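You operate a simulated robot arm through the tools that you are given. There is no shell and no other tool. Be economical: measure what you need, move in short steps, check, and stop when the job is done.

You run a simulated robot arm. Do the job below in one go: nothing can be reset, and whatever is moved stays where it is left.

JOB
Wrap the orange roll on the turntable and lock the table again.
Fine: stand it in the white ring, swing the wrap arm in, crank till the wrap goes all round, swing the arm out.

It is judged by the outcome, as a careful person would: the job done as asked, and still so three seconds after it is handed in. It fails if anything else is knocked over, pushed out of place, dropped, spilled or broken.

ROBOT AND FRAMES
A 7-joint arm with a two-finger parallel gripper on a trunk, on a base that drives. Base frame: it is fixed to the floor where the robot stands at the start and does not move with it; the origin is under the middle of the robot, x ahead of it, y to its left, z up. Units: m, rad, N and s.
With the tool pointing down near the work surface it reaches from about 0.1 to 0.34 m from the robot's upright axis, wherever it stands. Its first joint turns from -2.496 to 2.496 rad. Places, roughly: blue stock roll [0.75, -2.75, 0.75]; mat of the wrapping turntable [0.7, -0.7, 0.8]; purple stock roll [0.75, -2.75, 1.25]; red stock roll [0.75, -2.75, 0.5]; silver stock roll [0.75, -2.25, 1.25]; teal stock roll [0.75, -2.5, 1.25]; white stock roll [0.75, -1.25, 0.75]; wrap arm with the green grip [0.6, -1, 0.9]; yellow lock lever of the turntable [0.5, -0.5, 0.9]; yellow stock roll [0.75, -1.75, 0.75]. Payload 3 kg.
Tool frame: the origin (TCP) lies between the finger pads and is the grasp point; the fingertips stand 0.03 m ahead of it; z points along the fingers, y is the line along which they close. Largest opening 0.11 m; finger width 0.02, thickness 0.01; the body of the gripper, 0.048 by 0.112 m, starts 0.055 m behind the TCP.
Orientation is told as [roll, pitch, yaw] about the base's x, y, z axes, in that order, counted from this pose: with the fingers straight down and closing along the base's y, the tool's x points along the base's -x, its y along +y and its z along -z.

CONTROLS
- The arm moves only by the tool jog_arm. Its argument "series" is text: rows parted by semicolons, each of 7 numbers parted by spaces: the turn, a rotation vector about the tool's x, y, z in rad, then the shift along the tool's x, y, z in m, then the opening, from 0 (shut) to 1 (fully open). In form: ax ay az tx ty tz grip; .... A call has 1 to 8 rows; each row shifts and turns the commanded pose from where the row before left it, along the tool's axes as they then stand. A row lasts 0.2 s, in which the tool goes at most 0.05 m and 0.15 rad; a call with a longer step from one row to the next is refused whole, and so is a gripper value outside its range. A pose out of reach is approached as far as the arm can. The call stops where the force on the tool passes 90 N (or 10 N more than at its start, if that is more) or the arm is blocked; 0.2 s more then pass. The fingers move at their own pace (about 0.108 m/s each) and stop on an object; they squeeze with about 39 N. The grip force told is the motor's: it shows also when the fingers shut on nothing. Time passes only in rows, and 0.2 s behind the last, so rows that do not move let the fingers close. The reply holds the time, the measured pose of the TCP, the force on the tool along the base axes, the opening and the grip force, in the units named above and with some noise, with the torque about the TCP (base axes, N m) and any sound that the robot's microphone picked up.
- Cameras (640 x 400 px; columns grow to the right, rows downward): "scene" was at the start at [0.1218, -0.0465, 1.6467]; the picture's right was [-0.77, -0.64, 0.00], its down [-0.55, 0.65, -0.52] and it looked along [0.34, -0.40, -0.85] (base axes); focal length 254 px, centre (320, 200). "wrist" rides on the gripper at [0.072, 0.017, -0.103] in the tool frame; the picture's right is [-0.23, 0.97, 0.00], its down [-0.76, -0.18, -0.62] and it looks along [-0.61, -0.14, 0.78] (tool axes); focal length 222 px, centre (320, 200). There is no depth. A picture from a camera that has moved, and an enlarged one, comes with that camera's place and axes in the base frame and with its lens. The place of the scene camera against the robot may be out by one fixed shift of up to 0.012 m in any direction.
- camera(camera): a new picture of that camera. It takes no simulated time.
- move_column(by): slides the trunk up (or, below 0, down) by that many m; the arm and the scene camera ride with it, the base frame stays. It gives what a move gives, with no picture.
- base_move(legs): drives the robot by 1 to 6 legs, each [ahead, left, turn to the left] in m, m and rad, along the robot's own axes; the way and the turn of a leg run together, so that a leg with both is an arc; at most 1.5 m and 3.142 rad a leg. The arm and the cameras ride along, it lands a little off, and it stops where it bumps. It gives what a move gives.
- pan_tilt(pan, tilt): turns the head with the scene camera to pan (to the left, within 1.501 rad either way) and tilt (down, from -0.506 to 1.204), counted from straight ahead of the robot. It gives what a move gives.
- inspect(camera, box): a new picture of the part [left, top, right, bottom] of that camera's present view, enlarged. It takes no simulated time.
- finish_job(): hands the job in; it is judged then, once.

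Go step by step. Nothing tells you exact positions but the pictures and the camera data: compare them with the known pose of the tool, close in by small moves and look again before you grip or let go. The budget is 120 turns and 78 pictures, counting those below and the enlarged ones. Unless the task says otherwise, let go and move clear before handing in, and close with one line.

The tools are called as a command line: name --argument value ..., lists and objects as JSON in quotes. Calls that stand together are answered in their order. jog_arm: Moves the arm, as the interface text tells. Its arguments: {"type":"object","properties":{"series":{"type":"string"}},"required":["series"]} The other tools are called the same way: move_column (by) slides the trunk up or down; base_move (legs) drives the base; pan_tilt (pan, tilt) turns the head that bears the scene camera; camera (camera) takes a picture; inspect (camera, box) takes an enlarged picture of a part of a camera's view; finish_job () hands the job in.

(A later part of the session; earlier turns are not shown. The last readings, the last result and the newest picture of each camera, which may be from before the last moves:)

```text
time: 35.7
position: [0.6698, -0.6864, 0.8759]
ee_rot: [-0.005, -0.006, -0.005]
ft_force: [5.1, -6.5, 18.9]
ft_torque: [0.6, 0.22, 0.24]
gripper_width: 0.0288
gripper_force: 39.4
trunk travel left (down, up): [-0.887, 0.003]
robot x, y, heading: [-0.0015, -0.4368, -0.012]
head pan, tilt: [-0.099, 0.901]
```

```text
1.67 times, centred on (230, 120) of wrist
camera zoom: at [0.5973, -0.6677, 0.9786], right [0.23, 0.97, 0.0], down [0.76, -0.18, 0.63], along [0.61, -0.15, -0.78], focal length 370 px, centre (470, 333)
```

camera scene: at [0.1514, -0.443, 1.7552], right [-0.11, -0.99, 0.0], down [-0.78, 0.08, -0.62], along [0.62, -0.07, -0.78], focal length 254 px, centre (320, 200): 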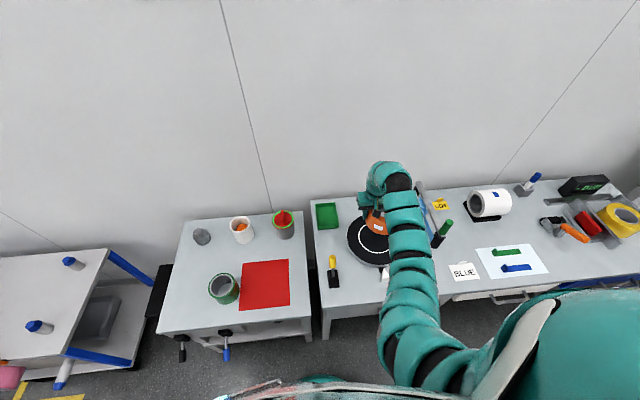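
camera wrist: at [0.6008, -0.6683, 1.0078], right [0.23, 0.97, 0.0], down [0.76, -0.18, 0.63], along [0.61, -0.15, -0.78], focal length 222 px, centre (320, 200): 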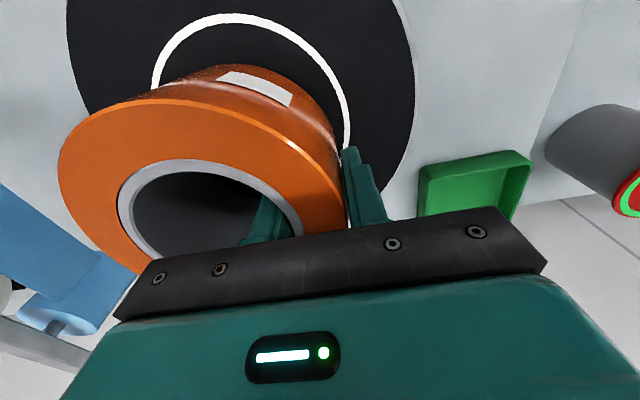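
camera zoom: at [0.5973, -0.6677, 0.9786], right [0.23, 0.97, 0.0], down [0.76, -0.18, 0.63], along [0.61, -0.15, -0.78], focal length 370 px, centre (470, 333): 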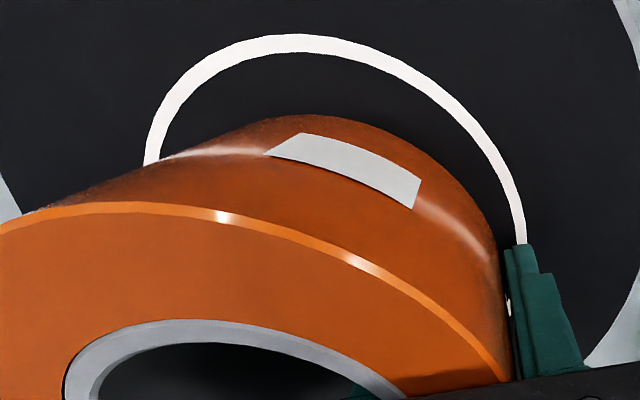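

The roll is standing on the mat, within about 6 mm of the ring centre. I'll relieve the pressure, open, and rise clear.

jog_arm --series "0 0 0 0 0 -0.003 0; 0 0 0 0 0 0 0.25; 0 0 0 0 0 0 0.5; 0 0 0 0 0 0 0.5"

jog_arm --series "0 0 0 0 0 -0.03 0.5; 0 0 0 0 0 -0.04 0.5; 0 0 0 0 0 -0.04 0.5; 0 0 0 0 0 -0.02 0.5; 0 0 0 0 0 0 0.5"

base_move --legs '[[-0.2, 0, 0]]'

camera --camera "wrist"

camera --camera "scene"

```text
time: 36.7
position: [0.6697, -0.6845, 0.8771]
ee_rot: [-0.003, -0.001, -0.004]
ft_force: [0.1, -0.3, -0.1]
ft_torque: [-0.02, 0.02, 0.01]
gripper_width: 0.055
gripper_force: 0.0
trunk travel left (down, up): [-0.887, 0.003]
robot x, y, heading: [0.0013, -0.4401, -0.008]
head pan, tilt: [-0.099, 0.901]
```

```text
time: 37.9
position: [0.6684, -0.6847, 1.0067]
ee_rot: [-0.005, -0.005, -0.003]
ft_force: [-0.5, 0.1, 0.0]
ft_torque: [0.0, -0.01, 0.02]
gripper_width: 0.0549
gripper_force: 0.0
trunk travel left (down, up): [-0.887, 0.003]
robot x, y, heading: [0.0022, -0.442, -0.009]
head pan, tilt: [-0.099, 0.901]
```

```text
time: 39.5
position: [0.4669, -0.6838, 1.0062]
ee_rot: [-0.004, -0.006, -0.004]
ft_force: [0.2, 0.2, 0.3]
ft_torque: [-0.02, -0.05, 0.02]
gripper_width: 0.0551
gripper_force: 0.2
trunk travel left (down, up): [-0.887, 0.003]
robot x, y, heading: [-0.2012, -0.4369, -0.012]
head pan, tilt: [-0.099, 0.901]
```

```text
36 pictures are left
camera wrist: at [0.3948, -0.6652, 1.1098], right [0.23, 0.97, 0.0], down [0.76, -0.18, 0.63], along [0.61, -0.15, -0.78], focal length 222 px, centre (320, 200)
```

wrist: 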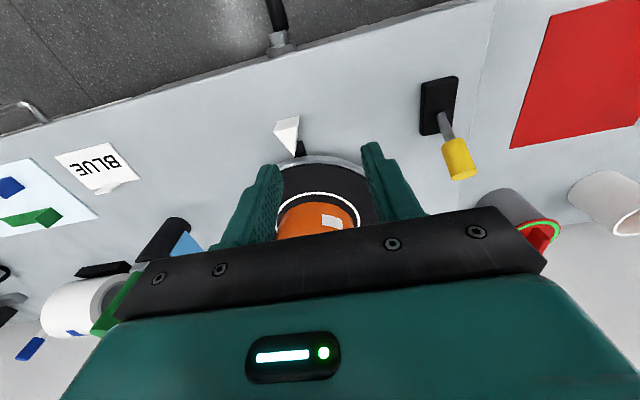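

```text
35 pictures are left
camera scene: at [-0.0503, -0.4405, 1.7553], right [-0.11, -0.99, 0.0], down [-0.78, 0.08, -0.62], along [0.62, -0.07, -0.78], focal length 254 px, centre (320, 200)
```

scene: 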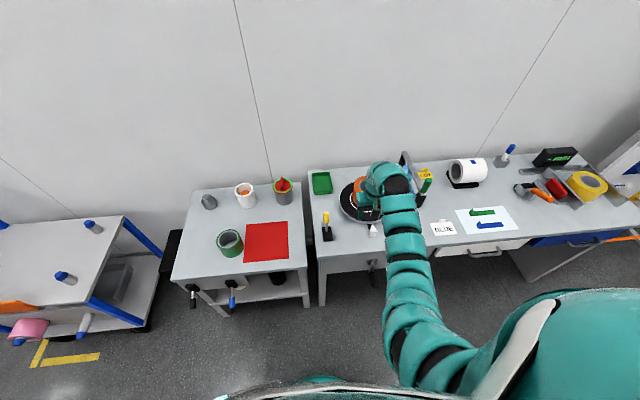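

The roll stands in the ring. Next is the wrap arm: its green grip is near (0.60, -0.955), spanning about z 0.92 to 1.0. I'll raise the tool and move to hover in front of it.

jog_arm --series "0 0 0 0.02 -0.04 -0.015 0.5; 0 0 0 0.02 -0.04 -0.015 0.5; 0 0 0 0.02 -0.04 -0.015 0.5; 0 0 0 0.02 -0.04 -0.02 0.5; 0 0 0 0 -0.04 -0.02 0.5; 0 0 0 0 -0.03 -0.02 0.5; 0 0 0 0 -0.01 -0.005 0.5; 0 0 0 0 0 0 0.5"

camera --camera "wrist"

inspect --camera "scene" --box '[300, 130, 460, 260]'

```text
time: 41.3
position: [0.3915, -0.9275, 1.111]
ee_rot: [-0.003, -0.003, -0.003]
ft_force: [-0.4, 1.1, 0.4]
ft_torque: [-0.02, -0.04, 0.03]
gripper_width: 0.055
gripper_force: 0.1
out of reach, approached as far as the arm can: row 6
trunk travel left (down, up): [-0.887, 0.003]
robot x, y, heading: [-0.2042, -0.4392, -0.009]
head pan, tilt: [-0.099, 0.901]
```

```text
34 pictures are left
camera wrist: at [0.3194, -0.9094, 1.2136], right [0.23, 0.97, 0.0], down [0.76, -0.18, 0.63], along [0.61, -0.15, -0.78], focal length 222 px, centre (320, 200)
```

wrist: 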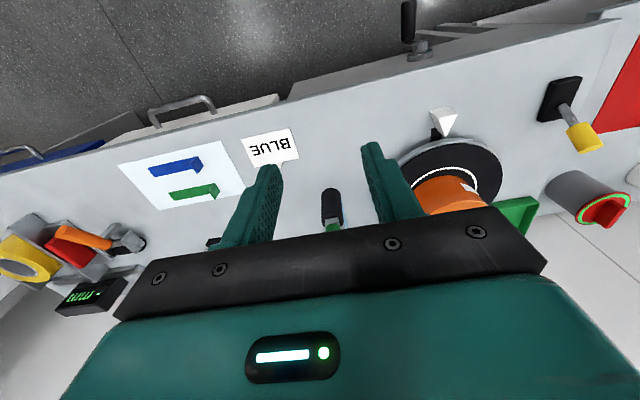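

```text
3.08 times, centred on (380, 195) of scene
camera zoom: at [-0.0489, -0.4407, 1.7552], right [-0.11, -0.99, 0.0], down [-0.78, 0.08, -0.62], along [0.62, -0.07, -0.78], focal length 782 px, centre (135, 215)
```

zoom: 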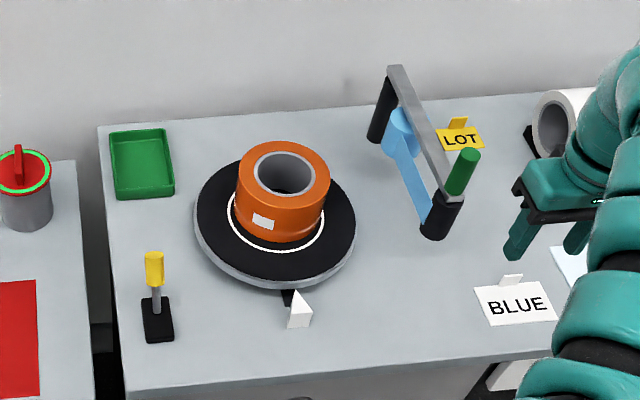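

The roll is well centred in the ring. The green grip stands at about (0.60, -0.953), from z 0.935 to 1.009. I'll drive so the open fingers hover above it.

base_move --legs '[[0.205, -0.025, 0]]'

camera --camera "wrist"

inspect --camera "scene" --box '[340, 150, 500, 280]'

```text
time: 43.0
position: [0.6022, -0.9555, 1.1106]
ee_rot: [-0.004, -0.002, -0.005]
ft_force: [-0.3, -0.2, 0.2]
ft_torque: [0.01, 0.06, -0.03]
gripper_width: 0.0549
gripper_force: 0.1
trunk travel left (down, up): [-0.887, 0.003]
robot x, y, heading: [0.0107, -0.4667, -0.008]
head pan, tilt: [-0.099, 0.901]
```

```text
32 pictures are left
camera wrist: at [0.5298, -0.9365, 1.2133], right [0.23, 0.97, 0.0], down [0.76, -0.18, 0.63], along [0.61, -0.15, -0.78], focal length 222 px, centre (320, 200)
```

wrist: 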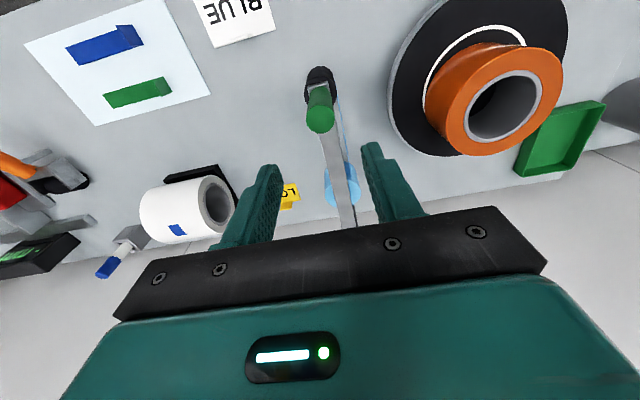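

```text
3.08 times, centred on (420, 215) of scene
camera zoom: at [0.1622, -0.4677, 1.7551], right [-0.11, -0.99, 0.0], down [-0.78, 0.09, -0.62], along [0.62, -0.07, -0.78], focal length 782 px, centre (12, 154)
```

zoom: 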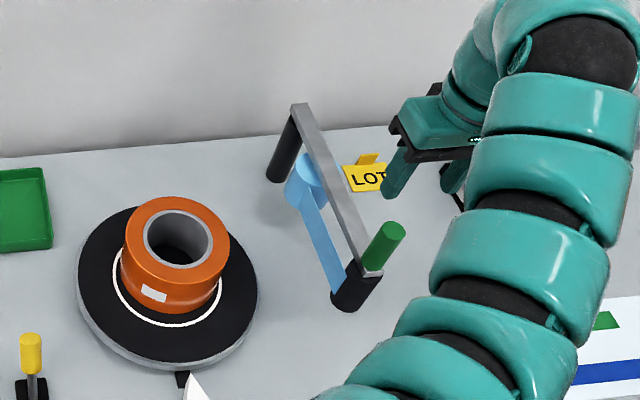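

Two wrist views put the grip at (0.587, -0.954), from z 0.95 to about 1.03. I'll align and lower the fingers around it.

jog_arm --series "0 0 0 0.014 0.002 0 0.5; 0 0 0 0 0 0.03 0.5; 0 0 0 0 0 0.03 0.5; 0 0 0 0 0 0.03 0.5; 0 0 0 0 0 0.02 0.5; 0 0 0 0 0 0 0.5"

camera --camera "wrist"

inspect --camera "scene" --box '[340, 150, 500, 280]'

```text
time: 44.4
position: [0.5941, -0.9567, 0.9937]
ee_rot: [-0.002, -0.004, -0.006]
ft_force: [-0.4, -0.2, -0.4]
ft_torque: [-0.01, -0.01, -0.02]
gripper_width: 0.0552
gripper_force: 0.0
out of reach, approached as far as the arm can: row 1
trunk travel left (down, up): [-0.887, 0.003]
robot x, y, heading: [0.0101, -0.4648, -0.01]
head pan, tilt: [-0.099, 0.901]
```

```text
30 pictures are left
camera wrist: at [0.5213, -0.9387, 1.0969], right [0.23, 0.97, 0.0], down [0.76, -0.18, 0.63], along [0.61, -0.15, -0.78], focal length 222 px, centre (320, 200)
```

wrist: 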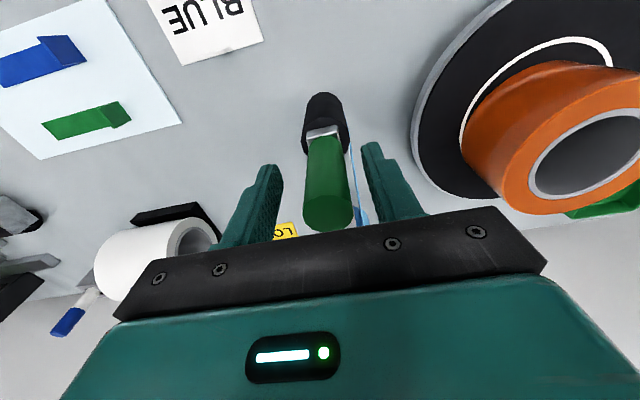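

```text
3.08 times, centred on (420, 215) of scene
camera zoom: at [0.1611, -0.4675, 1.7552], right [-0.11, -0.99, 0.0], down [-0.78, 0.09, -0.62], along [0.62, -0.07, -0.78], focal length 782 px, centre (12, 154)
```

zoom: 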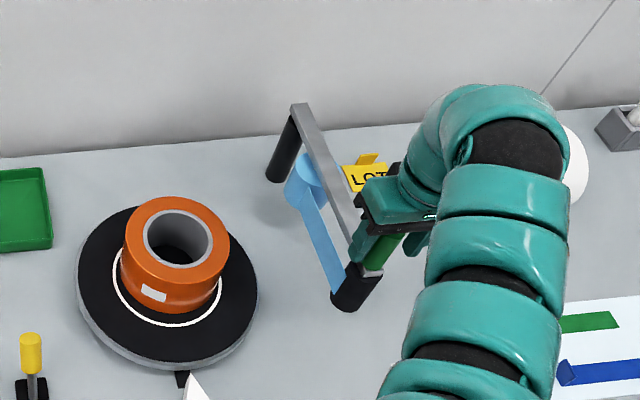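

The fingers straddle the grip, which sits about 8 mm nearer to the robot. I'll correct that and close on it.

jog_arm --series "0 0 0 0.009 0.003 0 0.5; 0 0 0 0 0 0 0; 0 0 0 0 0 0 0; 0 0 0 0 0 0 0; 0 0 0 0 0 0 0"

```text
time: 45.6
position: [0.5719, -0.9552, 0.9971]
ee_rot: [-0.005, -0.002, -0.011]
ft_force: [-72.4, 14.3, 5.6]
ft_torque: [-0.04, -0.17, 0.29]
gripper_width: 0.0002
gripper_force: 37.5
trunk travel left (down, up): [-0.887, 0.003]
robot x, y, heading: [0.0103, -0.4652, -0.01]
head pan, tilt: [-0.099, 0.901]
```

The fingers slipped off the near side, so the grip is farther ahead than I thought. I'll back off, reopen, and look.

jog_arm --series "0 0 0 0.03 0 0 0; 0 0 0 0.01 0 0 0.5; 0 0 0 0 0 0 0.5; 0 0 0 0 0 0 0.5"

camera --camera "wrist"

inspect --camera "scene" --box '[400, 180, 480, 250]'

```text
time: 46.6
position: [0.5436, -0.9537, 0.9941]
ee_rot: [-0.002, -0.002, -0.004]
ft_force: [-0.5, 0.1, 0.5]
ft_torque: [0.0, -0.02, 0.0]
gripper_width: 0.055
gripper_force: 0.1
trunk travel left (down, up): [-0.887, 0.003]
robot x, y, heading: [0.0101, -0.4668, -0.006]
head pan, tilt: [-0.099, 0.901]
```

```text
28 pictures are left
camera wrist: at [0.4709, -0.9349, 1.0968], right [0.23, 0.97, 0.0], down [0.76, -0.18, 0.63], along [0.61, -0.15, -0.78], focal length 222 px, centre (320, 200)
```

wrist: 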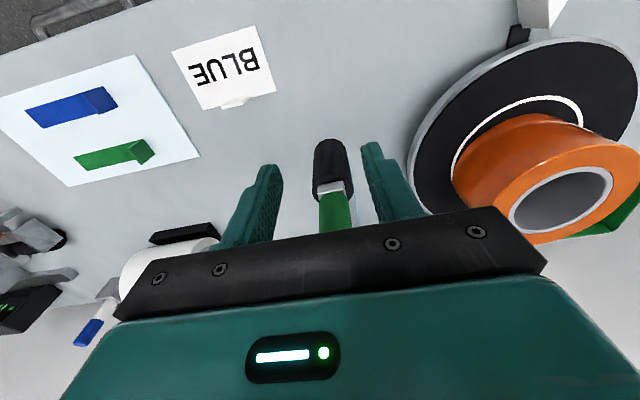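

```text
5.71 times, centred on (440, 215) of scene
camera zoom: at [0.1598, -0.4674, 1.7553], right [-0.11, -0.99, 0.0], down [-0.78, 0.09, -0.62], along [0.62, -0.07, -0.78], focal length 1452 px, centre (-366, 114)
```

zoom: 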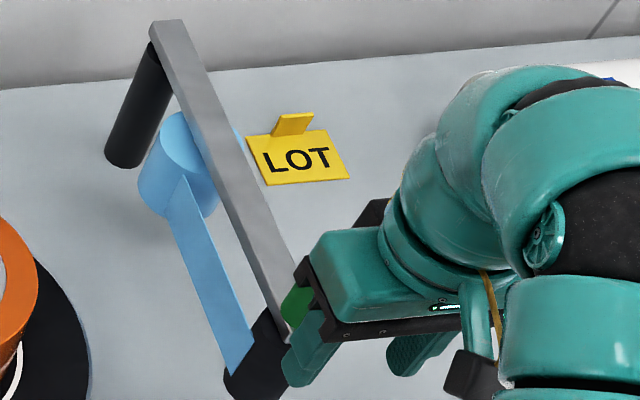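

I had measured the grip's near surface, so its axis is at about x 0.597. I'll move in that far and close.

jog_arm --series "0 0 0 -0.03 0.001 0 0.5; 0 0 0 -0.026 0.001 0 0.5; 0 0 0 0 0 0 0.5; 0 0 0 0 0 0 0; 0 0 0 0 0 0 0; 0 0 0 0 0 0 0"

```text
time: 48.0
position: [0.5983, -0.9518, 0.9926]
ee_rot: [-0.003, -0.002, -0.006]
ft_force: [-3.2, -0.4, 0.8]
ft_torque: [1.03, 0.43, 0.0]
gripper_width: 0.026
gripper_force: 44.9
trunk travel left (down, up): [-0.887, 0.003]
robot x, y, heading: [0.0065, -0.4634, -0.005]
head pan, tilt: [-0.099, 0.901]
```

The grip is held. I'll swing it toward the roll along an arc about the rear post, starting with 15°.

jog_arm --series "0 0 0 -0.001 0.021 0 0; 0 0 0 -0.003 0.021 0 0; 0 0 0 -0.0045 0.021 0 0; 0 0 0 0 0 0 0"

camera --camera "wrist"

```text
time: 49.0
position: [0.6085, -0.8883, 0.9929]
ee_rot: [-0.004, -0.002, -0.004]
ft_force: [0.0, -0.7, -8.4]
ft_torque: [0.57, -1.63, -0.24]
gripper_width: 0.0258
gripper_force: 45.0
trunk travel left (down, up): [-0.887, 0.003]
robot x, y, heading: [0.0043, -0.4662, -0.006]
head pan, tilt: [-0.099, 0.901]
```

```text
26 pictures are left
camera wrist: at [0.5373, -0.8698, 1.0958], right [0.23, 0.97, 0.0], down [0.76, -0.18, 0.63], along [0.61, -0.15, -0.78], focal length 222 px, centre (320, 200)
```

wrist: 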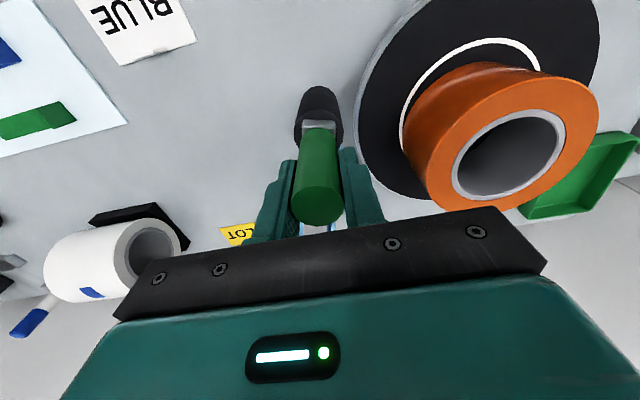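

It follows easily, and there is still a gap to the roll. I'll continue in small steps, watching the force.

jog_arm --series "0 0 0 -0.0055 0.0205 0 0; 0 0 0 -0.004 0.01 0 0; 0 0 0 0 0 0 0"

camera --camera "wrist"

inspect --camera "scene" --box '[340, 150, 500, 280]'

```text
time: 49.8
position: [0.6184, -0.8592, 0.9924]
ee_rot: [-0.003, -0.003, -0.005]
ft_force: [3.2, -2.5, 2.2]
ft_torque: [1.44, -0.36, -0.41]
gripper_width: 0.0258
gripper_force: 45.5
trunk travel left (down, up): [-0.887, 0.003]
robot x, y, heading: [0.0096, -0.4647, -0.01]
head pan, tilt: [-0.099, 0.901]
```

```text
25 pictures are left
camera wrist: at [0.5463, -0.8398, 1.0958], right [0.23, 0.97, 0.0], down [0.76, -0.18, 0.63], along [0.61, -0.15, -0.78], focal length 222 px, centre (320, 200)
```

wrist: 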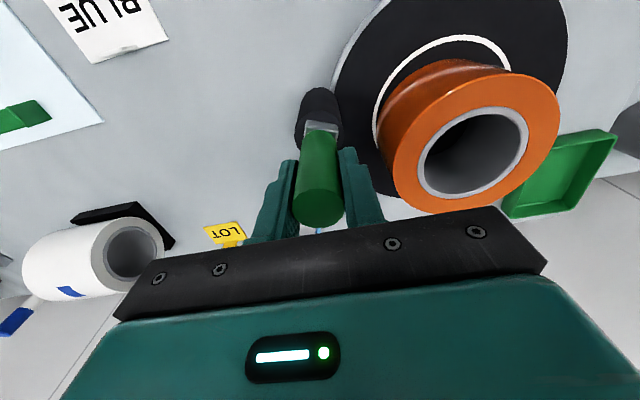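

```text
3.08 times, centred on (420, 215) of scene
camera zoom: at [0.1614, -0.4682, 1.7553], right [-0.11, -0.99, 0.0], down [-0.78, 0.09, -0.62], along [0.62, -0.07, -0.78], focal length 782 px, centre (12, 154)
```

zoom: 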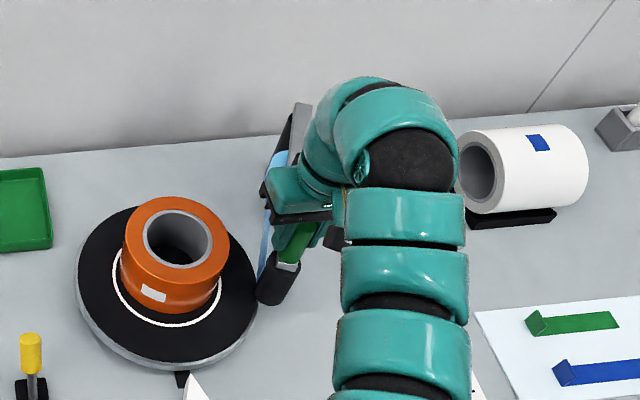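

There is no resistance yet and a gap of about 3–4 cm remains. I'll continue carefully.

jog_arm --series "0 0 0 -0.005 0.011 0 0; 0 0 0 -0.003 0.006 0 0; 0 0 0 0 0 0 0"

camera --camera "wrist"

```text
time: 50.6
position: [0.6261, -0.8397, 0.9928]
ee_rot: [-0.002, -0.004, -0.006]
ft_force: [0.5, -3.1, 2.1]
ft_torque: [1.22, -0.73, -0.53]
gripper_width: 0.026
gripper_force: 44.9
trunk travel left (down, up): [-0.887, 0.003]
robot x, y, heading: [0.0039, -0.4641, -0.01]
head pan, tilt: [-0.099, 0.901]
```

```text
23 pictures are left
camera wrist: at [0.554, -0.8218, 1.0959], right [0.23, 0.97, 0.0], down [0.76, -0.18, 0.63], along [0.61, -0.15, -0.78], focal length 222 px, centre (320, 200)
```

wrist: 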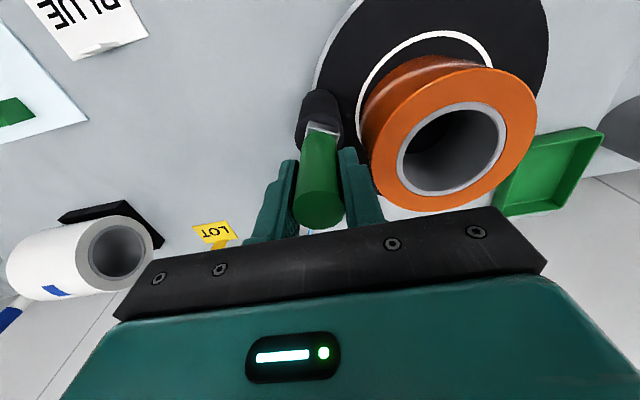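

jog_arm --series "0 0 0 -0.0025 0.005 0 0; 0 0 0 -0.0025 0.005 0 0; 0 0 0 0 0 0 0"

inspect --camera "wrist" --box '[270, 40, 430, 240]'

```text
time: 51.4
position: [0.6307, -0.8312, 0.9927]
ee_rot: [-0.004, -0.002, -0.005]
ft_force: [1.2, -2.7, -3.0]
ft_torque: [1.14, -0.82, -0.44]
gripper_width: 0.0257
gripper_force: 45.3
trunk travel left (down, up): [-0.887, 0.003]
robot x, y, heading: [0.0059, -0.4611, -0.008]
head pan, tilt: [-0.099, 0.901]
```

```text
2.00 times, centred on (350, 140) of wrist
camera zoom: at [0.5588, -0.8123, 1.096], right [0.23, 0.97, 0.0], down [0.76, -0.18, 0.63], along [0.61, -0.15, -0.78], focal length 444 px, centre (260, 320)
```

zoom: 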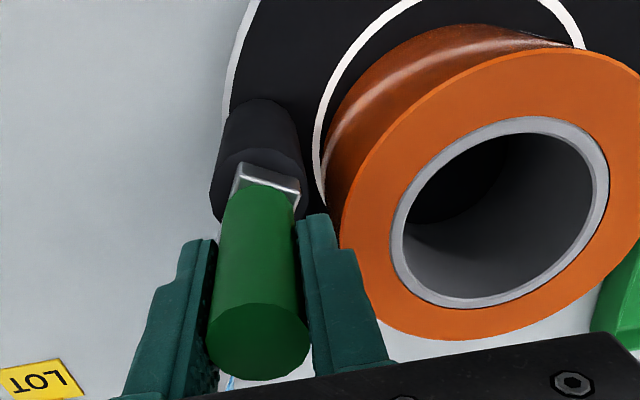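

jog_arm --series "0 0 0 -0.0015 0.003 0 0; 0 0 0 -0.0015 0.003 0 0; 0 0 0 0 0 0 0"

inspect --camera "wrist" --box '[270, 40, 430, 240]'

```text
time: 52.2
position: [0.6329, -0.8254, 0.9929]
ee_rot: [-0.003, -0.004, -0.003]
ft_force: [4.6, -3.9, 7.0]
ft_torque: [1.35, -0.21, -0.31]
gripper_width: 0.0258
gripper_force: 45.0
trunk travel left (down, up): [-0.887, 0.003]
robot x, y, heading: [0.0085, -0.4686, -0.009]
head pan, tilt: [-0.099, 0.901]
```

```text
2.00 times, centred on (350, 140) of wrist
camera zoom: at [0.5618, -0.8067, 1.0958], right [0.23, 0.97, 0.0], down [0.76, -0.18, 0.63], along [0.61, -0.15, -0.78], focal length 444 px, centre (260, 320)
```

zoom: 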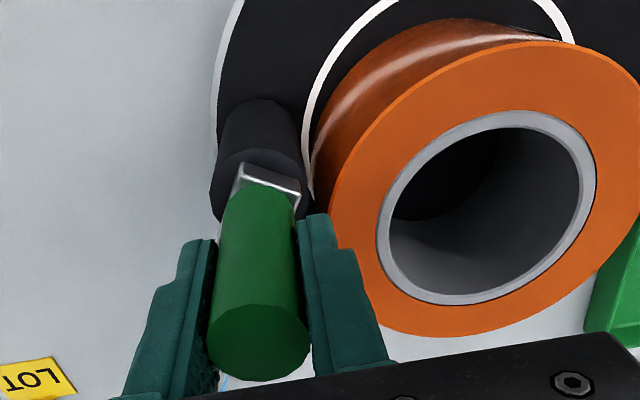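

The black roller is nearly touching the roll. One last 3 mm nudge, then I'll release the grip and lift clear.

jog_arm --series "0 0 0 -0.001 0.003 0 0; 0 0 0 0 0 0 0"

inspect --camera "wrist" --box '[270, 40, 430, 240]'

```text
time: 52.8
position: [0.634, -0.8245, 0.992]
ee_rot: [-0.003, -0.006, -0.006]
ft_force: [7.7, -7.1, 9.9]
ft_torque: [1.11, -0.58, -0.56]
gripper_width: 0.026
gripper_force: 45.4
trunk travel left (down, up): [-0.887, 0.003]
robot x, y, heading: [0.0079, -0.465, -0.008]
head pan, tilt: [-0.099, 0.901]
```

```text
2.00 times, centred on (350, 140) of wrist
camera zoom: at [0.5629, -0.8048, 1.0958], right [0.23, 0.97, 0.0], down [0.76, -0.18, 0.63], along [0.61, -0.15, -0.78], focal length 444 px, centre (260, 320)
```

zoom: 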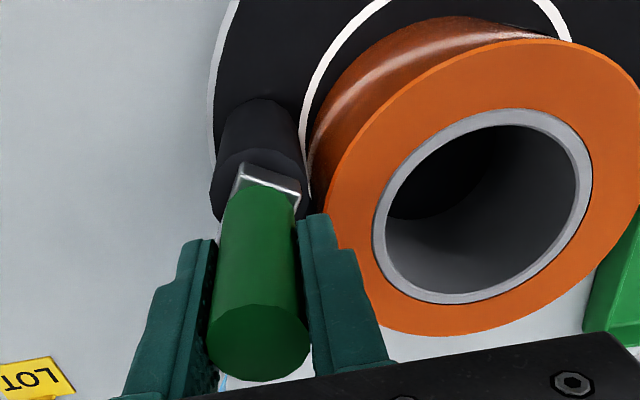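

The arm has met its stop with the roller at the roll. I'll release and back away, then reposition to look at the lock lever.

jog_arm --series "0 0 0 0 0 0 0.5; 0 0 0 0 0 0 0.5; 0 0 0 0 0 -0.02 0.5; 0 0 0 0 0 -0.03 0.5; 0 0 0 0 0 0 0.5"

base_move --legs '[[-0.2, 0, 0], [0, 0.27, 0]]'

camera --camera "wrist"

inspect --camera "scene" --box '[300, 130, 520, 290]'

```text
time: 54.0
position: [0.6351, -0.8234, 1.0421]
ee_rot: [-0.004, -0.005, -0.006]
ft_force: [0.1, 0.5, 0.1]
ft_torque: [-0.03, 0.01, -0.02]
gripper_width: 0.0551
gripper_force: 0.0
trunk travel left (down, up): [-0.887, 0.003]
robot x, y, heading: [0.0072, -0.4626, -0.009]
head pan, tilt: [-0.099, 0.901]
```

```text
time: 57.1
position: [0.433, -0.5545, 1.0433]
ee_rot: [-0.006, -0.004, -0.011]
ft_force: [0.0, -0.7, 0.2]
ft_torque: [-0.03, -0.01, 0.04]
gripper_width: 0.055
gripper_force: 0.1
trunk travel left (down, up): [-0.887, 0.003]
robot x, y, heading: [-0.1901, -0.1983, -0.014]
head pan, tilt: [-0.099, 0.901]
```

```text
19 pictures are left
camera wrist: at [0.3608, -0.5356, 1.1461], right [0.24, 0.97, 0.0], down [0.76, -0.18, 0.63], along [0.61, -0.15, -0.78], focal length 222 px, centre (320, 200)
```

wrist: 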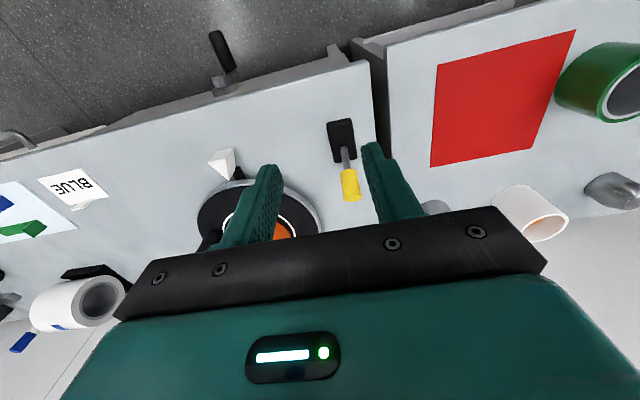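

```text
2.50 times, centred on (410, 210) of scene
camera zoom: at [-0.0388, -0.1968, 1.7552], right [-0.11, -0.99, 0.0], down [-0.78, 0.09, -0.62], along [0.62, -0.07, -0.78], focal length 636 px, centre (95, 175)
```

zoom: 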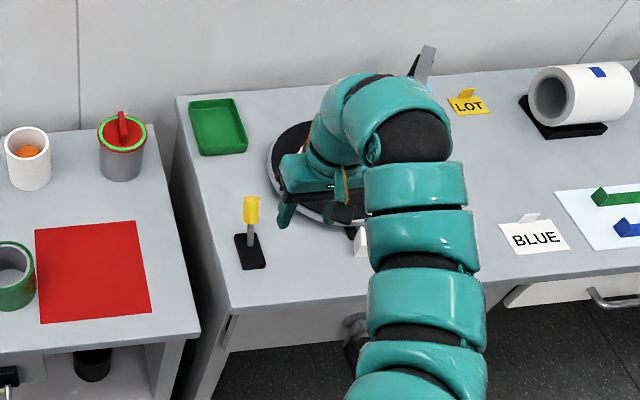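

Two wrist views show the lever leaning away from the robot, with its base near (0.526, -0.538) and its knob tip near (0.567, -0.54, 0.885). I'll bring closed fingers down behind it and pull it toward the robot.

base_move --legs '[[0, 0.108, 0.01], [0.19, 0, 0]]'

jog_arm --series "0 0 0 0 -0.03 0 0; 0 0 0 0 -0.03 0 0; 0 0 0 0 -0.03 0 0; 0 0 0 0 0 0 0; 0 0 0 0 0 0 0"

camera --camera "wrist"

```text
time: 59.4
position: [0.6266, -0.4435, 1.0415]
ee_rot: [-0.003, -0.002, -0.007]
ft_force: [-0.5, 0.0, -0.7]
ft_torque: [0.0, 0.04, 0.0]
gripper_width: 0.055
gripper_force: 0.0
trunk travel left (down, up): [-0.887, 0.003]
robot x, y, heading: [0.0001, -0.0867, -0.014]
head pan, tilt: [-0.099, 0.901]
```

```text
time: 60.6
position: [0.6236, -0.5327, 1.0425]
ee_rot: [-0.004, -0.003, -0.003]
ft_force: [0.0, -0.2, 0.5]
ft_torque: [-0.01, -0.01, 0.0]
gripper_width: 0.0
gripper_force: 37.5
trunk travel left (down, up): [-0.887, 0.003]
robot x, y, heading: [0.0024, -0.0826, -0.009]
head pan, tilt: [-0.099, 0.901]
```

```text
17 pictures are left
camera wrist: at [0.5525, -0.5149, 1.1451], right [0.23, 0.97, 0.0], down [0.76, -0.18, 0.63], along [0.61, -0.15, -0.78], focal length 222 px, centre (320, 200)
```

wrist: 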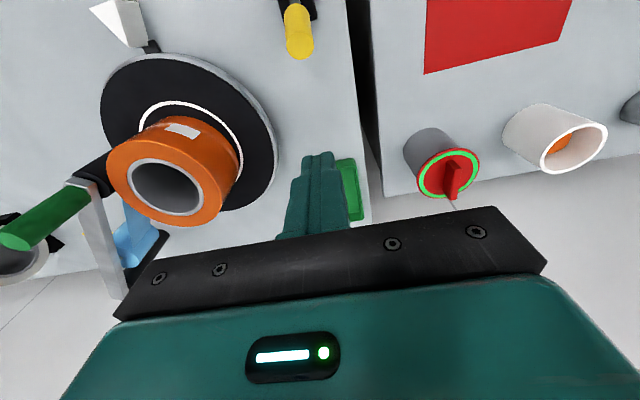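

The knob position is confirmed at (0.566, -0.539). I'll descend behind it and then pull toward the robot, with the force limit as a guard.

jog_arm --series "0 0 0 0 -0.006 0.04 0; 0 0 0 0 0 0.04 0; 0 0 0 0 0 0.04 0; 0 0 0 0 0 0.035 0; 0 0 0 0 0 0 0"

jog_arm --series "0 0 0 0.02 0 0 0; 0 0 0 0.02 0 0 0; 0 0 0 0.02 0 0 0; 0 0 0 0 0 0 0"

```text
time: 61.8
position: [0.6252, -0.542, 0.8858]
ee_rot: [-0.005, -0.005, -0.004]
ft_force: [-0.3, 0.0, -0.2]
ft_torque: [0.05, -0.02, -0.04]
gripper_width: 0.0
gripper_force: 37.2
trunk travel left (down, up): [-0.887, 0.003]
robot x, y, heading: [0.0022, -0.0862, -0.014]
head pan, tilt: [-0.099, 0.901]
```

```text
time: 62.8
position: [0.5651, -0.5405, 0.8863]
ee_rot: [-0.005, -0.002, -0.007]
ft_force: [-0.2, -0.4, 0.0]
ft_torque: [0.03, 0.02, -0.01]
gripper_width: 0.0
gripper_force: 38.1
trunk travel left (down, up): [-0.887, 0.003]
robot x, y, heading: [-0.0013, -0.0853, -0.008]
head pan, tilt: [-0.099, 0.901]
```

camera --camera "wrist"

inspect --camera "scene" --box '[380, 190, 500, 290]'

```text
16 pictures are left
camera wrist: at [0.4935, -0.522, 0.9897], right [0.23, 0.97, 0.0], down [0.76, -0.18, 0.63], along [0.61, -0.15, -0.78], focal length 222 px, centre (320, 200)
```

wrist: 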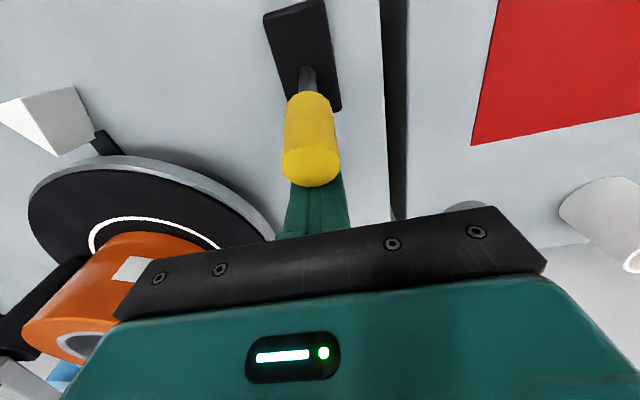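

```text
4.00 times, centred on (440, 240) of scene
camera zoom: at [0.1538, -0.0887, 1.7551], right [-0.11, -0.99, 0.0], down [-0.78, 0.09, -0.62], along [0.62, -0.07, -0.78], focal length 1017 px, centre (-160, 40)
```

zoom: 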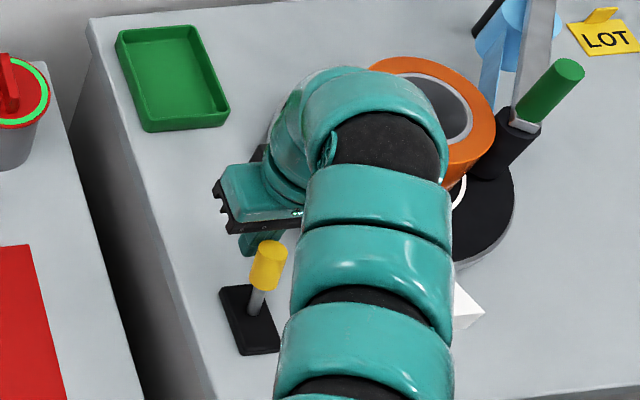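

The fingers are just behind the knob and not yet loaded, so I'll keep pulling.

jog_arm --series "0 0 0 0.01 0 0 0; 0 0 0 0.01 0 0 0; 0 0 0 0.01 0 0 0; 0 0 0 0 0 0 0"

```text
time: 63.8
position: [0.5359, -0.5397, 0.8872]
ee_rot: [-0.002, -0.003, -0.007]
ft_force: [0.4, -0.4, 0.4]
ft_torque: [-0.01, 0.01, 0.0]
gripper_width: 0.0
gripper_force: 38.0
trunk travel left (down, up): [-0.887, 0.003]
robot x, y, heading: [-0.0022, -0.0876, -0.009]
head pan, tilt: [-0.099, 0.901]
```

camera --camera "wrist"

```text
14 pictures are left
camera wrist: at [0.4638, -0.5209, 0.9908], right [0.23, 0.97, 0.0], down [0.76, -0.18, 0.63], along [0.61, -0.15, -0.78], focal length 222 px, centre (320, 200)
```

wrist: 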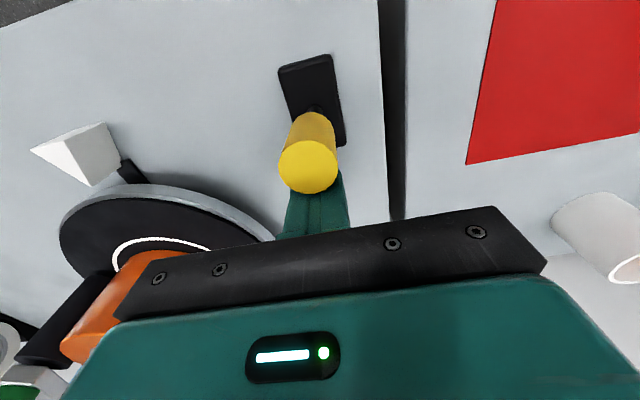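

The lever is following the fingers freely. I'll continue pulling until it stops.

jog_arm --series "0 0 0 0.015 0 0 0; 0 0 0 0.015 0 0 0; 0 0 0 0.015 0 0 0; 0 0 0 0 0 0 0"

jog_arm --series "0 0 0 0.01 0 0 0; 0 0 0 0.01 0 0 0; 0 0 0 0.01 0 0 0; 0 0 0 0 0 0 0"

```text
time: 64.8
position: [0.504, -0.5399, 0.8905]
ee_rot: [-0.009, -0.019, 0.001]
ft_force: [81.1, -19.8, 21.1]
ft_torque: [-0.42, -1.82, 0.1]
gripper_width: 0.0002
gripper_force: 37.5
trunk travel left (down, up): [-0.887, 0.003]
robot x, y, heading: [0.0002, -0.0872, -0.003]
head pan, tilt: [-0.099, 0.901]
```

```text
time: 65.1
position: [0.5061, -0.5374, 0.8941]
ee_rot: [-0.013, -0.041, 0.01]
ft_force: [33.2, -1.7, -2.6]
ft_torque: [-0.28, -1.02, 0.0]
gripper_width: 0.0
gripper_force: 37.6
trunk travel left (down, up): [-0.887, 0.003]
robot x, y, heading: [-0.0007, -0.0865, -0.004]
head pan, tilt: [-0.099, 0.901]
stopped in row 1: the force on the tool passed its limit at 102 N (the readings are from after the stop); the commanded pose is now the measured one
```

The lever has hit its near stop, so it should be unlocked. I'll clear it, rise, back away and lower the trunk for the crank.

jog_arm --series "-0.013 0.041 0.01 -0.02 0 0 0; 0 0 0 -0.02 0 0 0; 0 0 0 0 0 -0.04 0.5; 0 0 0 0 0 -0.04 0.5; 0 0 0 0 0 -0.04 0.5; 0 0 0 0 0 -0.03 0.5; 0 0 0 0 0 0 0.5"

base_move --legs '[[-0.35, 0, 0], [0, -0.28, 0]]'

move_column --by -0.25

camera --camera "wrist"

```text
time: 66.7
position: [0.5394, -0.5373, 1.0446]
ee_rot: [0.004, 0.013, -0.008]
ft_force: [0.1, -0.3, 0.9]
ft_torque: [0.0, 0.03, -0.01]
gripper_width: 0.0546
gripper_force: 0.1
trunk travel left (down, up): [-0.887, 0.003]
robot x, y, heading: [0.0022, -0.0857, -0.009]
head pan, tilt: [-0.099, 0.901]
```

```text
time: 70.6
position: [0.1896, -0.8161, 1.0427]
ee_rot: [0.003, 0.013, 0.0]
ft_force: [0.3, -0.3, -0.2]
ft_torque: [0.08, 0.04, -0.02]
gripper_width: 0.0547
gripper_force: 0.1
trunk travel left (down, up): [-0.887, 0.003]
robot x, y, heading: [-0.3493, -0.3641, 0.002]
head pan, tilt: [-0.099, 0.901]
```

```text
time: 73.1
position: [0.1907, -0.8157, 0.7918]
ee_rot: [0.005, 0.013, -0.001]
ft_force: [-0.3, 0.0, 0.2]
ft_torque: [-0.02, -0.02, 0.02]
gripper_width: 0.0551
gripper_force: 0.1
trunk travel left (down, up): [-0.637, 0.253]
robot x, y, heading: [-0.3508, -0.3663, -0.005]
head pan, tilt: [-0.099, 0.901]
```

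```text
13 pictures are left
camera wrist: at [0.1203, -0.7978, 0.8975], right [0.23, 0.97, 0.0], down [0.77, -0.18, 0.61], along [0.6, -0.14, -0.79], focal length 222 px, centre (320, 200)
```

wrist: 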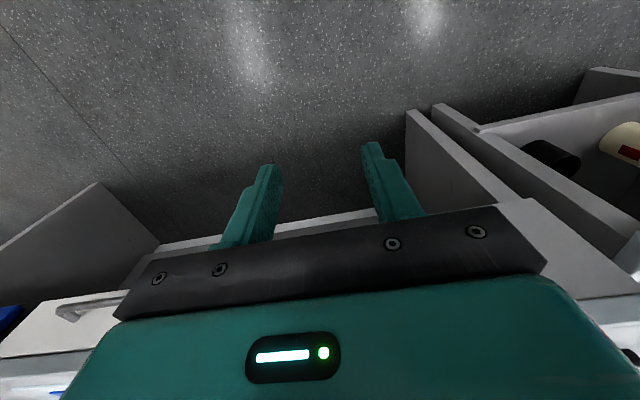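

inspect --camera "scene" --box '[320, 140, 480, 260]'

```text
3.33 times, centred on (400, 200) of scene
camera zoom: at [-0.1977, -0.3679, 1.5053], right [-0.1, -0.99, 0.0], down [-0.78, 0.08, -0.62], along [0.62, -0.06, -0.78], focal length 847 px, centre (53, 200)
```

zoom: 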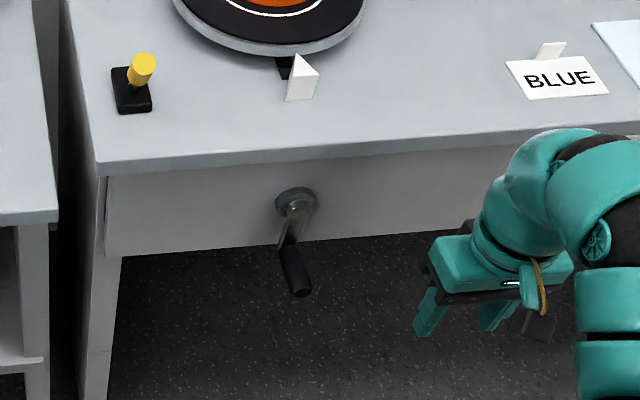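

The crank is clear now: its handle lies along x at y ≈ -0.725, z ≈ 0.615, from x 0.33 to 0.40, and the hub is at (0.405, -0.72, 0.705). I'll line up in front of it.

jog_arm --series "0 0 0 0 0.023 0.04 0.5; 0 0 0 0 0.023 0.04 0.5; 0 0 0 0 0.023 0.04 0.5; 0 0 0 0 0.022 0.04 0.5; 0 -0.013 0 0 0 0.012 0.5; 0 0 0 0 0 0 0.5"

base_move --legs '[[0.13, 0, 0]]'

inspect --camera "scene" --box '[320, 180, 480, 300]'

```text
time: 74.5
position: [0.1874, -0.7242, 0.6218]
ee_rot: [0.002, -0.001, -0.004]
ft_force: [-0.7, 0.6, 0.4]
ft_torque: [0.03, 0.02, -0.02]
gripper_width: 0.0553
gripper_force: 0.2
trunk travel left (down, up): [-0.637, 0.253]
robot x, y, heading: [-0.3501, -0.3649, -0.003]
head pan, tilt: [-0.099, 0.901]
```

```text
time: 75.8
position: [0.3173, -0.7251, 0.6213]
ee_rot: [0.004, 0.001, 0.0]
ft_force: [-0.6, 0.7, 0.1]
ft_torque: [0.02, 0.05, -0.02]
gripper_width: 0.0551
gripper_force: 0.2
trunk travel left (down, up): [-0.637, 0.253]
robot x, y, heading: [-0.2204, -0.3645, -0.001]
head pan, tilt: [-0.099, 0.901]
```

```text
3.33 times, centred on (400, 240) of scene
camera zoom: at [-0.0681, -0.3681, 1.5051], right [-0.1, -0.99, 0.0], down [-0.78, 0.08, -0.62], along [0.62, -0.06, -0.78], focal length 847 px, centre (53, 67)
```

zoom: 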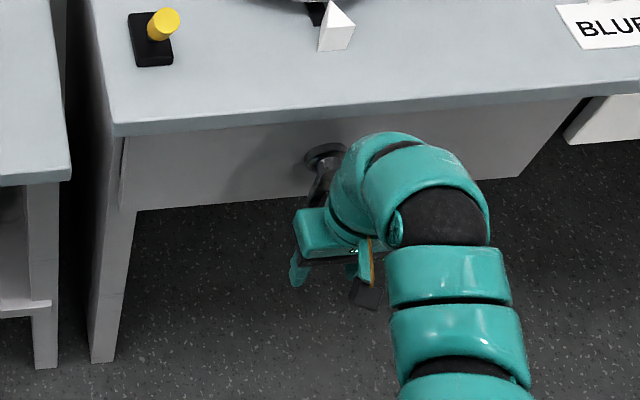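

Now I'll move forward over the handle and close.

jog_arm --series "0 0 0 -0.02 0 0.002 0.5; 0 0 0 -0.022 0 0 0.5; 0 0 0 0 0 0 0.2; 0 0 0 0 0 0 0; 0 0 0 0 0 0 0; 0 0 0 0 0 0 0"

```text
time: 77.1
position: [0.3481, -0.7264, 0.6193]
ee_rot: [0.0, 0.014, -0.008]
ft_force: [-27.3, 4.6, 16.2]
ft_torque: [-0.49, -4.64, 0.37]
gripper_width: 0.027
gripper_force: 45.0
trunk travel left (down, up): [-0.637, 0.253]
robot x, y, heading: [-0.225, -0.3669, -0.002]
head pan, tilt: [-0.099, 0.901]
stopped in row 6: the force on the tool passed its limit at 92 N (the readings are from after the stop); the commanded pose is now the measured one
```

The handle is held at a width of 0.027, but something about 0.15 m up the gripper touched the bench edge. I'll open slightly, tilt the tool so its top leans toward the robot, and re-grip.

jog_arm --series "0 0 0 0.008 0 0 0.5; 0 0 0 0 0 0 0.5; 0 -0.14 0 0 0 0 0.5; 0 -0.14 0 0 0 0 0.5; 0 -0.14 0 0 0 0 0.5; 0 0 0 0 0 0 0.5"

```text
time: 78.5
position: [0.344, -0.7267, 0.6169]
ee_rot: [0.004, -0.404, -0.008]
ft_force: [0.6, 0.1, -1.2]
ft_torque: [0.04, -0.01, -0.02]
gripper_width: 0.0551
gripper_force: 0.1
trunk travel left (down, up): [-0.637, 0.253]
robot x, y, heading: [-0.2205, -0.3696, -0.004]
head pan, tilt: [-0.099, 0.901]
```

jog_arm --series "0 0 0 -0.011 0 0.0047 0.5; 0 0 0 0 0 0 0; 0 0 0 0 0 0 0; 0 0 0 0 0 0 0; 0 0 0 0 0 0 0"

inspect --camera "scene" --box '[340, 180, 460, 280]'

```text
time: 79.7
position: [0.3558, -0.7267, 0.6175]
ee_rot: [0.004, -0.406, -0.007]
ft_force: [5.2, -1.3, 1.3]
ft_torque: [0.02, 0.03, 0.28]
gripper_width: 0.027
gripper_force: 45.5
trunk travel left (down, up): [-0.637, 0.253]
robot x, y, heading: [-0.2233, -0.3706, -0.003]
head pan, tilt: [-0.099, 0.901]
```

```text
4.00 times, centred on (400, 230) of scene
camera zoom: at [-0.0698, -0.3682, 1.5052], right [-0.1, -0.99, 0.0], down [-0.78, 0.08, -0.62], along [0.62, -0.06, -0.78], focal length 1017 px, centre (0, 80)
```

zoom: 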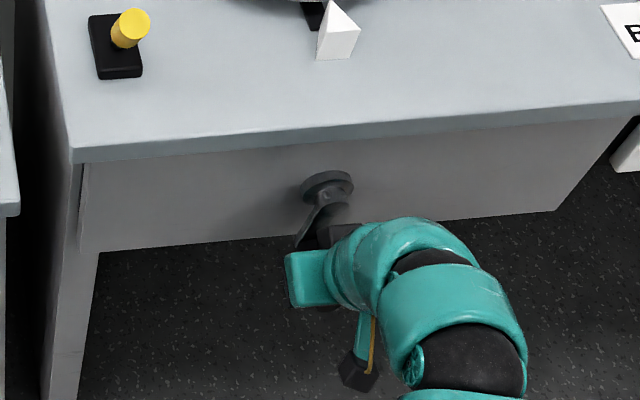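

The handle is gripped. I'll start a small clockwise arc (handle toward +y) to test the crank and check the circle from the forces.

jog_arm --series "0 0 0 -0.0002 0.0246 -0.0004 0; 0 0 0 -0.0027 0.0236 -0.0062 0; 0 0 0 0 0 0 0"

```text
time: 80.5
position: [0.3566, -0.6822, 0.6258]
ee_rot: [0.001, -0.406, -0.007]
ft_force: [-0.4, -26.9, 22.1]
ft_torque: [0.61, 0.11, 0.5]
gripper_width: 0.0278
gripper_force: 44.2
trunk travel left (down, up): [-0.637, 0.253]
robot x, y, heading: [-0.224, -0.3672, -0.008]
head pan, tilt: [-0.099, 0.901]
```

The crank turns with modest resistance, so the lock is off. I'll continue, adjusting the radius from the forces.

jog_arm --series "0 0 0 -0.0055 0.0185 -0.0128 0; 0 0 0 -0.0066 0.0163 -0.0155 0; 0 0 0 -0.0081 0.0114 -0.0188 0; 0 0 0 0 0 0 0"

```text
time: 81.2
position: [0.3559, -0.6654, 0.6531]
ee_rot: [-0.034, -0.406, -0.012]
ft_force: [4.3, -23.2, 3.2]
ft_torque: [0.79, 1.26, 1.51]
gripper_width: 0.0276
gripper_force: 45.1
trunk travel left (down, up): [-0.637, 0.253]
robot x, y, heading: [-0.223, -0.3675, -0.013]
head pan, tilt: [-0.099, 0.901]
stopped in row 3: the force on the tool passed its limit at 98 N (the readings are from after the stop); the commanded pose is now the measured one
```

The forces suggest a smaller crank radius, about 0.056 with centre near (-0.716, 0.674). I'll continue in shorter steps with that circle.

jog_arm --series "-0.03 0 0 -0.0054 0.0035 -0.0126 0; 0 0 0 -0.0057 0 -0.0132 0; 0 0 0 0 0 0 0"

```text
time: 82.0
position: [0.3563, -0.6663, 0.6798]
ee_rot: [0.0, -0.403, -0.019]
ft_force: [4.0, -54.1, -13.6]
ft_torque: [1.79, -0.77, 1.55]
gripper_width: 0.0273
gripper_force: 45.3
trunk travel left (down, up): [-0.637, 0.253]
robot x, y, heading: [-0.2239, -0.3671, -0.008]
head pan, tilt: [-0.099, 0.901]
```

The fit is now centre (-0.7155, 0.666) with radius 0.0505. I'll continue with that.

jog_arm --series "0 0 0 -0.0059 -0.0122 -0.0139 0; 0 0 0 -0.0049 -0.0124 -0.0114 0; 0 0 0 -0.0029 -0.0159 -0.0068 0; 0 0 0 -0.0006 -0.0175 -0.0014 0; 0 0 0 0 0 0 0"

```text
time: 83.2
position: [0.3569, -0.711, 0.7279]
ee_rot: [-0.002, -0.428, -0.005]
ft_force: [-8.7, 26.2, 82.1]
ft_torque: [-0.89, 1.66, -0.35]
gripper_width: 0.0272
gripper_force: 45.4
trunk travel left (down, up): [-0.637, 0.253]
robot x, y, heading: [-0.2228, -0.367, -0.009]
head pan, tilt: [-0.099, 0.901]
```

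It is pushing upward at the top, so the centre and radius are slightly larger: centre (-0.722, 0.674), radius 0.058. I'll carry on with this correction.

jog_arm --series "0 0 0 -0.0058 -0.0122 -0.0136 0; 0 0 0 0.0027 -0.0189 0.0063 0; 0 0 0 0.0051 -0.0154 0.0119 0; 0 0 0 0 0 0 0"

```text
time: 84.0
position: [0.3571, -0.7746, 0.7175]
ee_rot: [-0.015, -0.42, -0.018]
ft_force: [-8.5, -15.9, 18.7]
ft_torque: [0.55, 0.97, 1.19]
gripper_width: 0.0277
gripper_force: 44.8
trunk travel left (down, up): [-0.637, 0.253]
robot x, y, heading: [-0.2206, -0.3673, -0.007]
head pan, tilt: [-0.099, 0.901]
stopped in row 4: the force on the tool passed its limit at 100 N (the readings are from after the stop); the commanded pose is now the measured one
```

The points now fit centre (-0.7275, 0.679) with radius 0.062, which matches the picture. I'll continue down the far side.

jog_arm --series "-0.015 0.016 0.01 0.0068 -0.0112 0.0159 0; 0 0 0 0.0083 -0.0037 0.0195 0; 0 0 0 0.0083 0.0037 0.0195 0; 0 0 0 0.0073 0.0108 0.0172 0; 0 0 0 0 0 0 0"

```text
time: 84.7
position: [0.3555, -0.8024, 0.6791]
ee_rot: [-0.029, -0.406, -0.031]
ft_force: [-0.5, -17.1, 3.7]
ft_torque: [0.53, 1.4, 1.17]
gripper_width: 0.0283
gripper_force: 44.5
trunk travel left (down, up): [-0.637, 0.253]
robot x, y, heading: [-0.224, -0.3718, -0.011]
head pan, tilt: [-0.099, 0.901]
stopped in row 3: the force on the tool passed its limit at 98 N (the readings are from after the stop); the commanded pose is now the measured one
```

The fit isn't settling, so I'll look at where the crank really is.

inspect --camera "scene" --box '[340, 160, 460, 260]'

camera --camera "wrist"

```text
4.00 times, centred on (400, 210) of scene
camera zoom: at [-0.0696, -0.3708, 1.5046], right [-0.11, -0.99, 0.0], down [-0.78, 0.09, -0.62], along [0.62, -0.07, -0.78], focal length 1017 px, centre (0, 160)
```

zoom: 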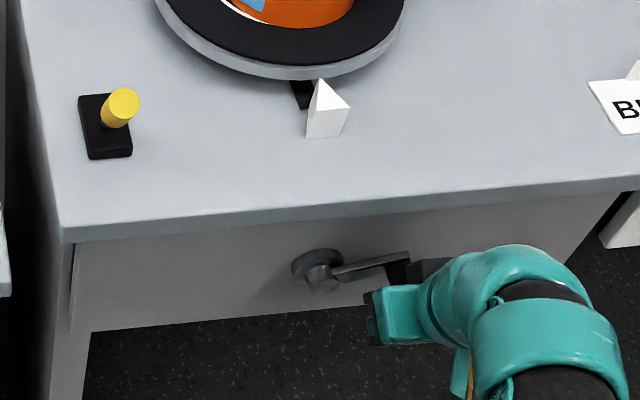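

```text
8 pictures are left
camera wrist: at [0.2494, -0.7783, 0.7449], right [0.25, 0.97, 0.07], down [0.45, -0.17, 0.88], along [0.86, -0.19, -0.47], focal length 222 px, centre (320, 200)
```

wrist: 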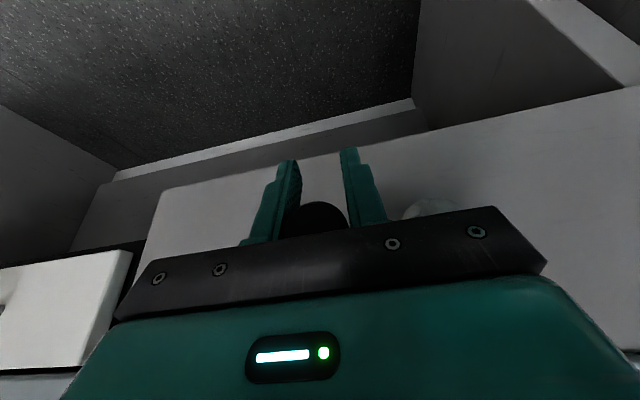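

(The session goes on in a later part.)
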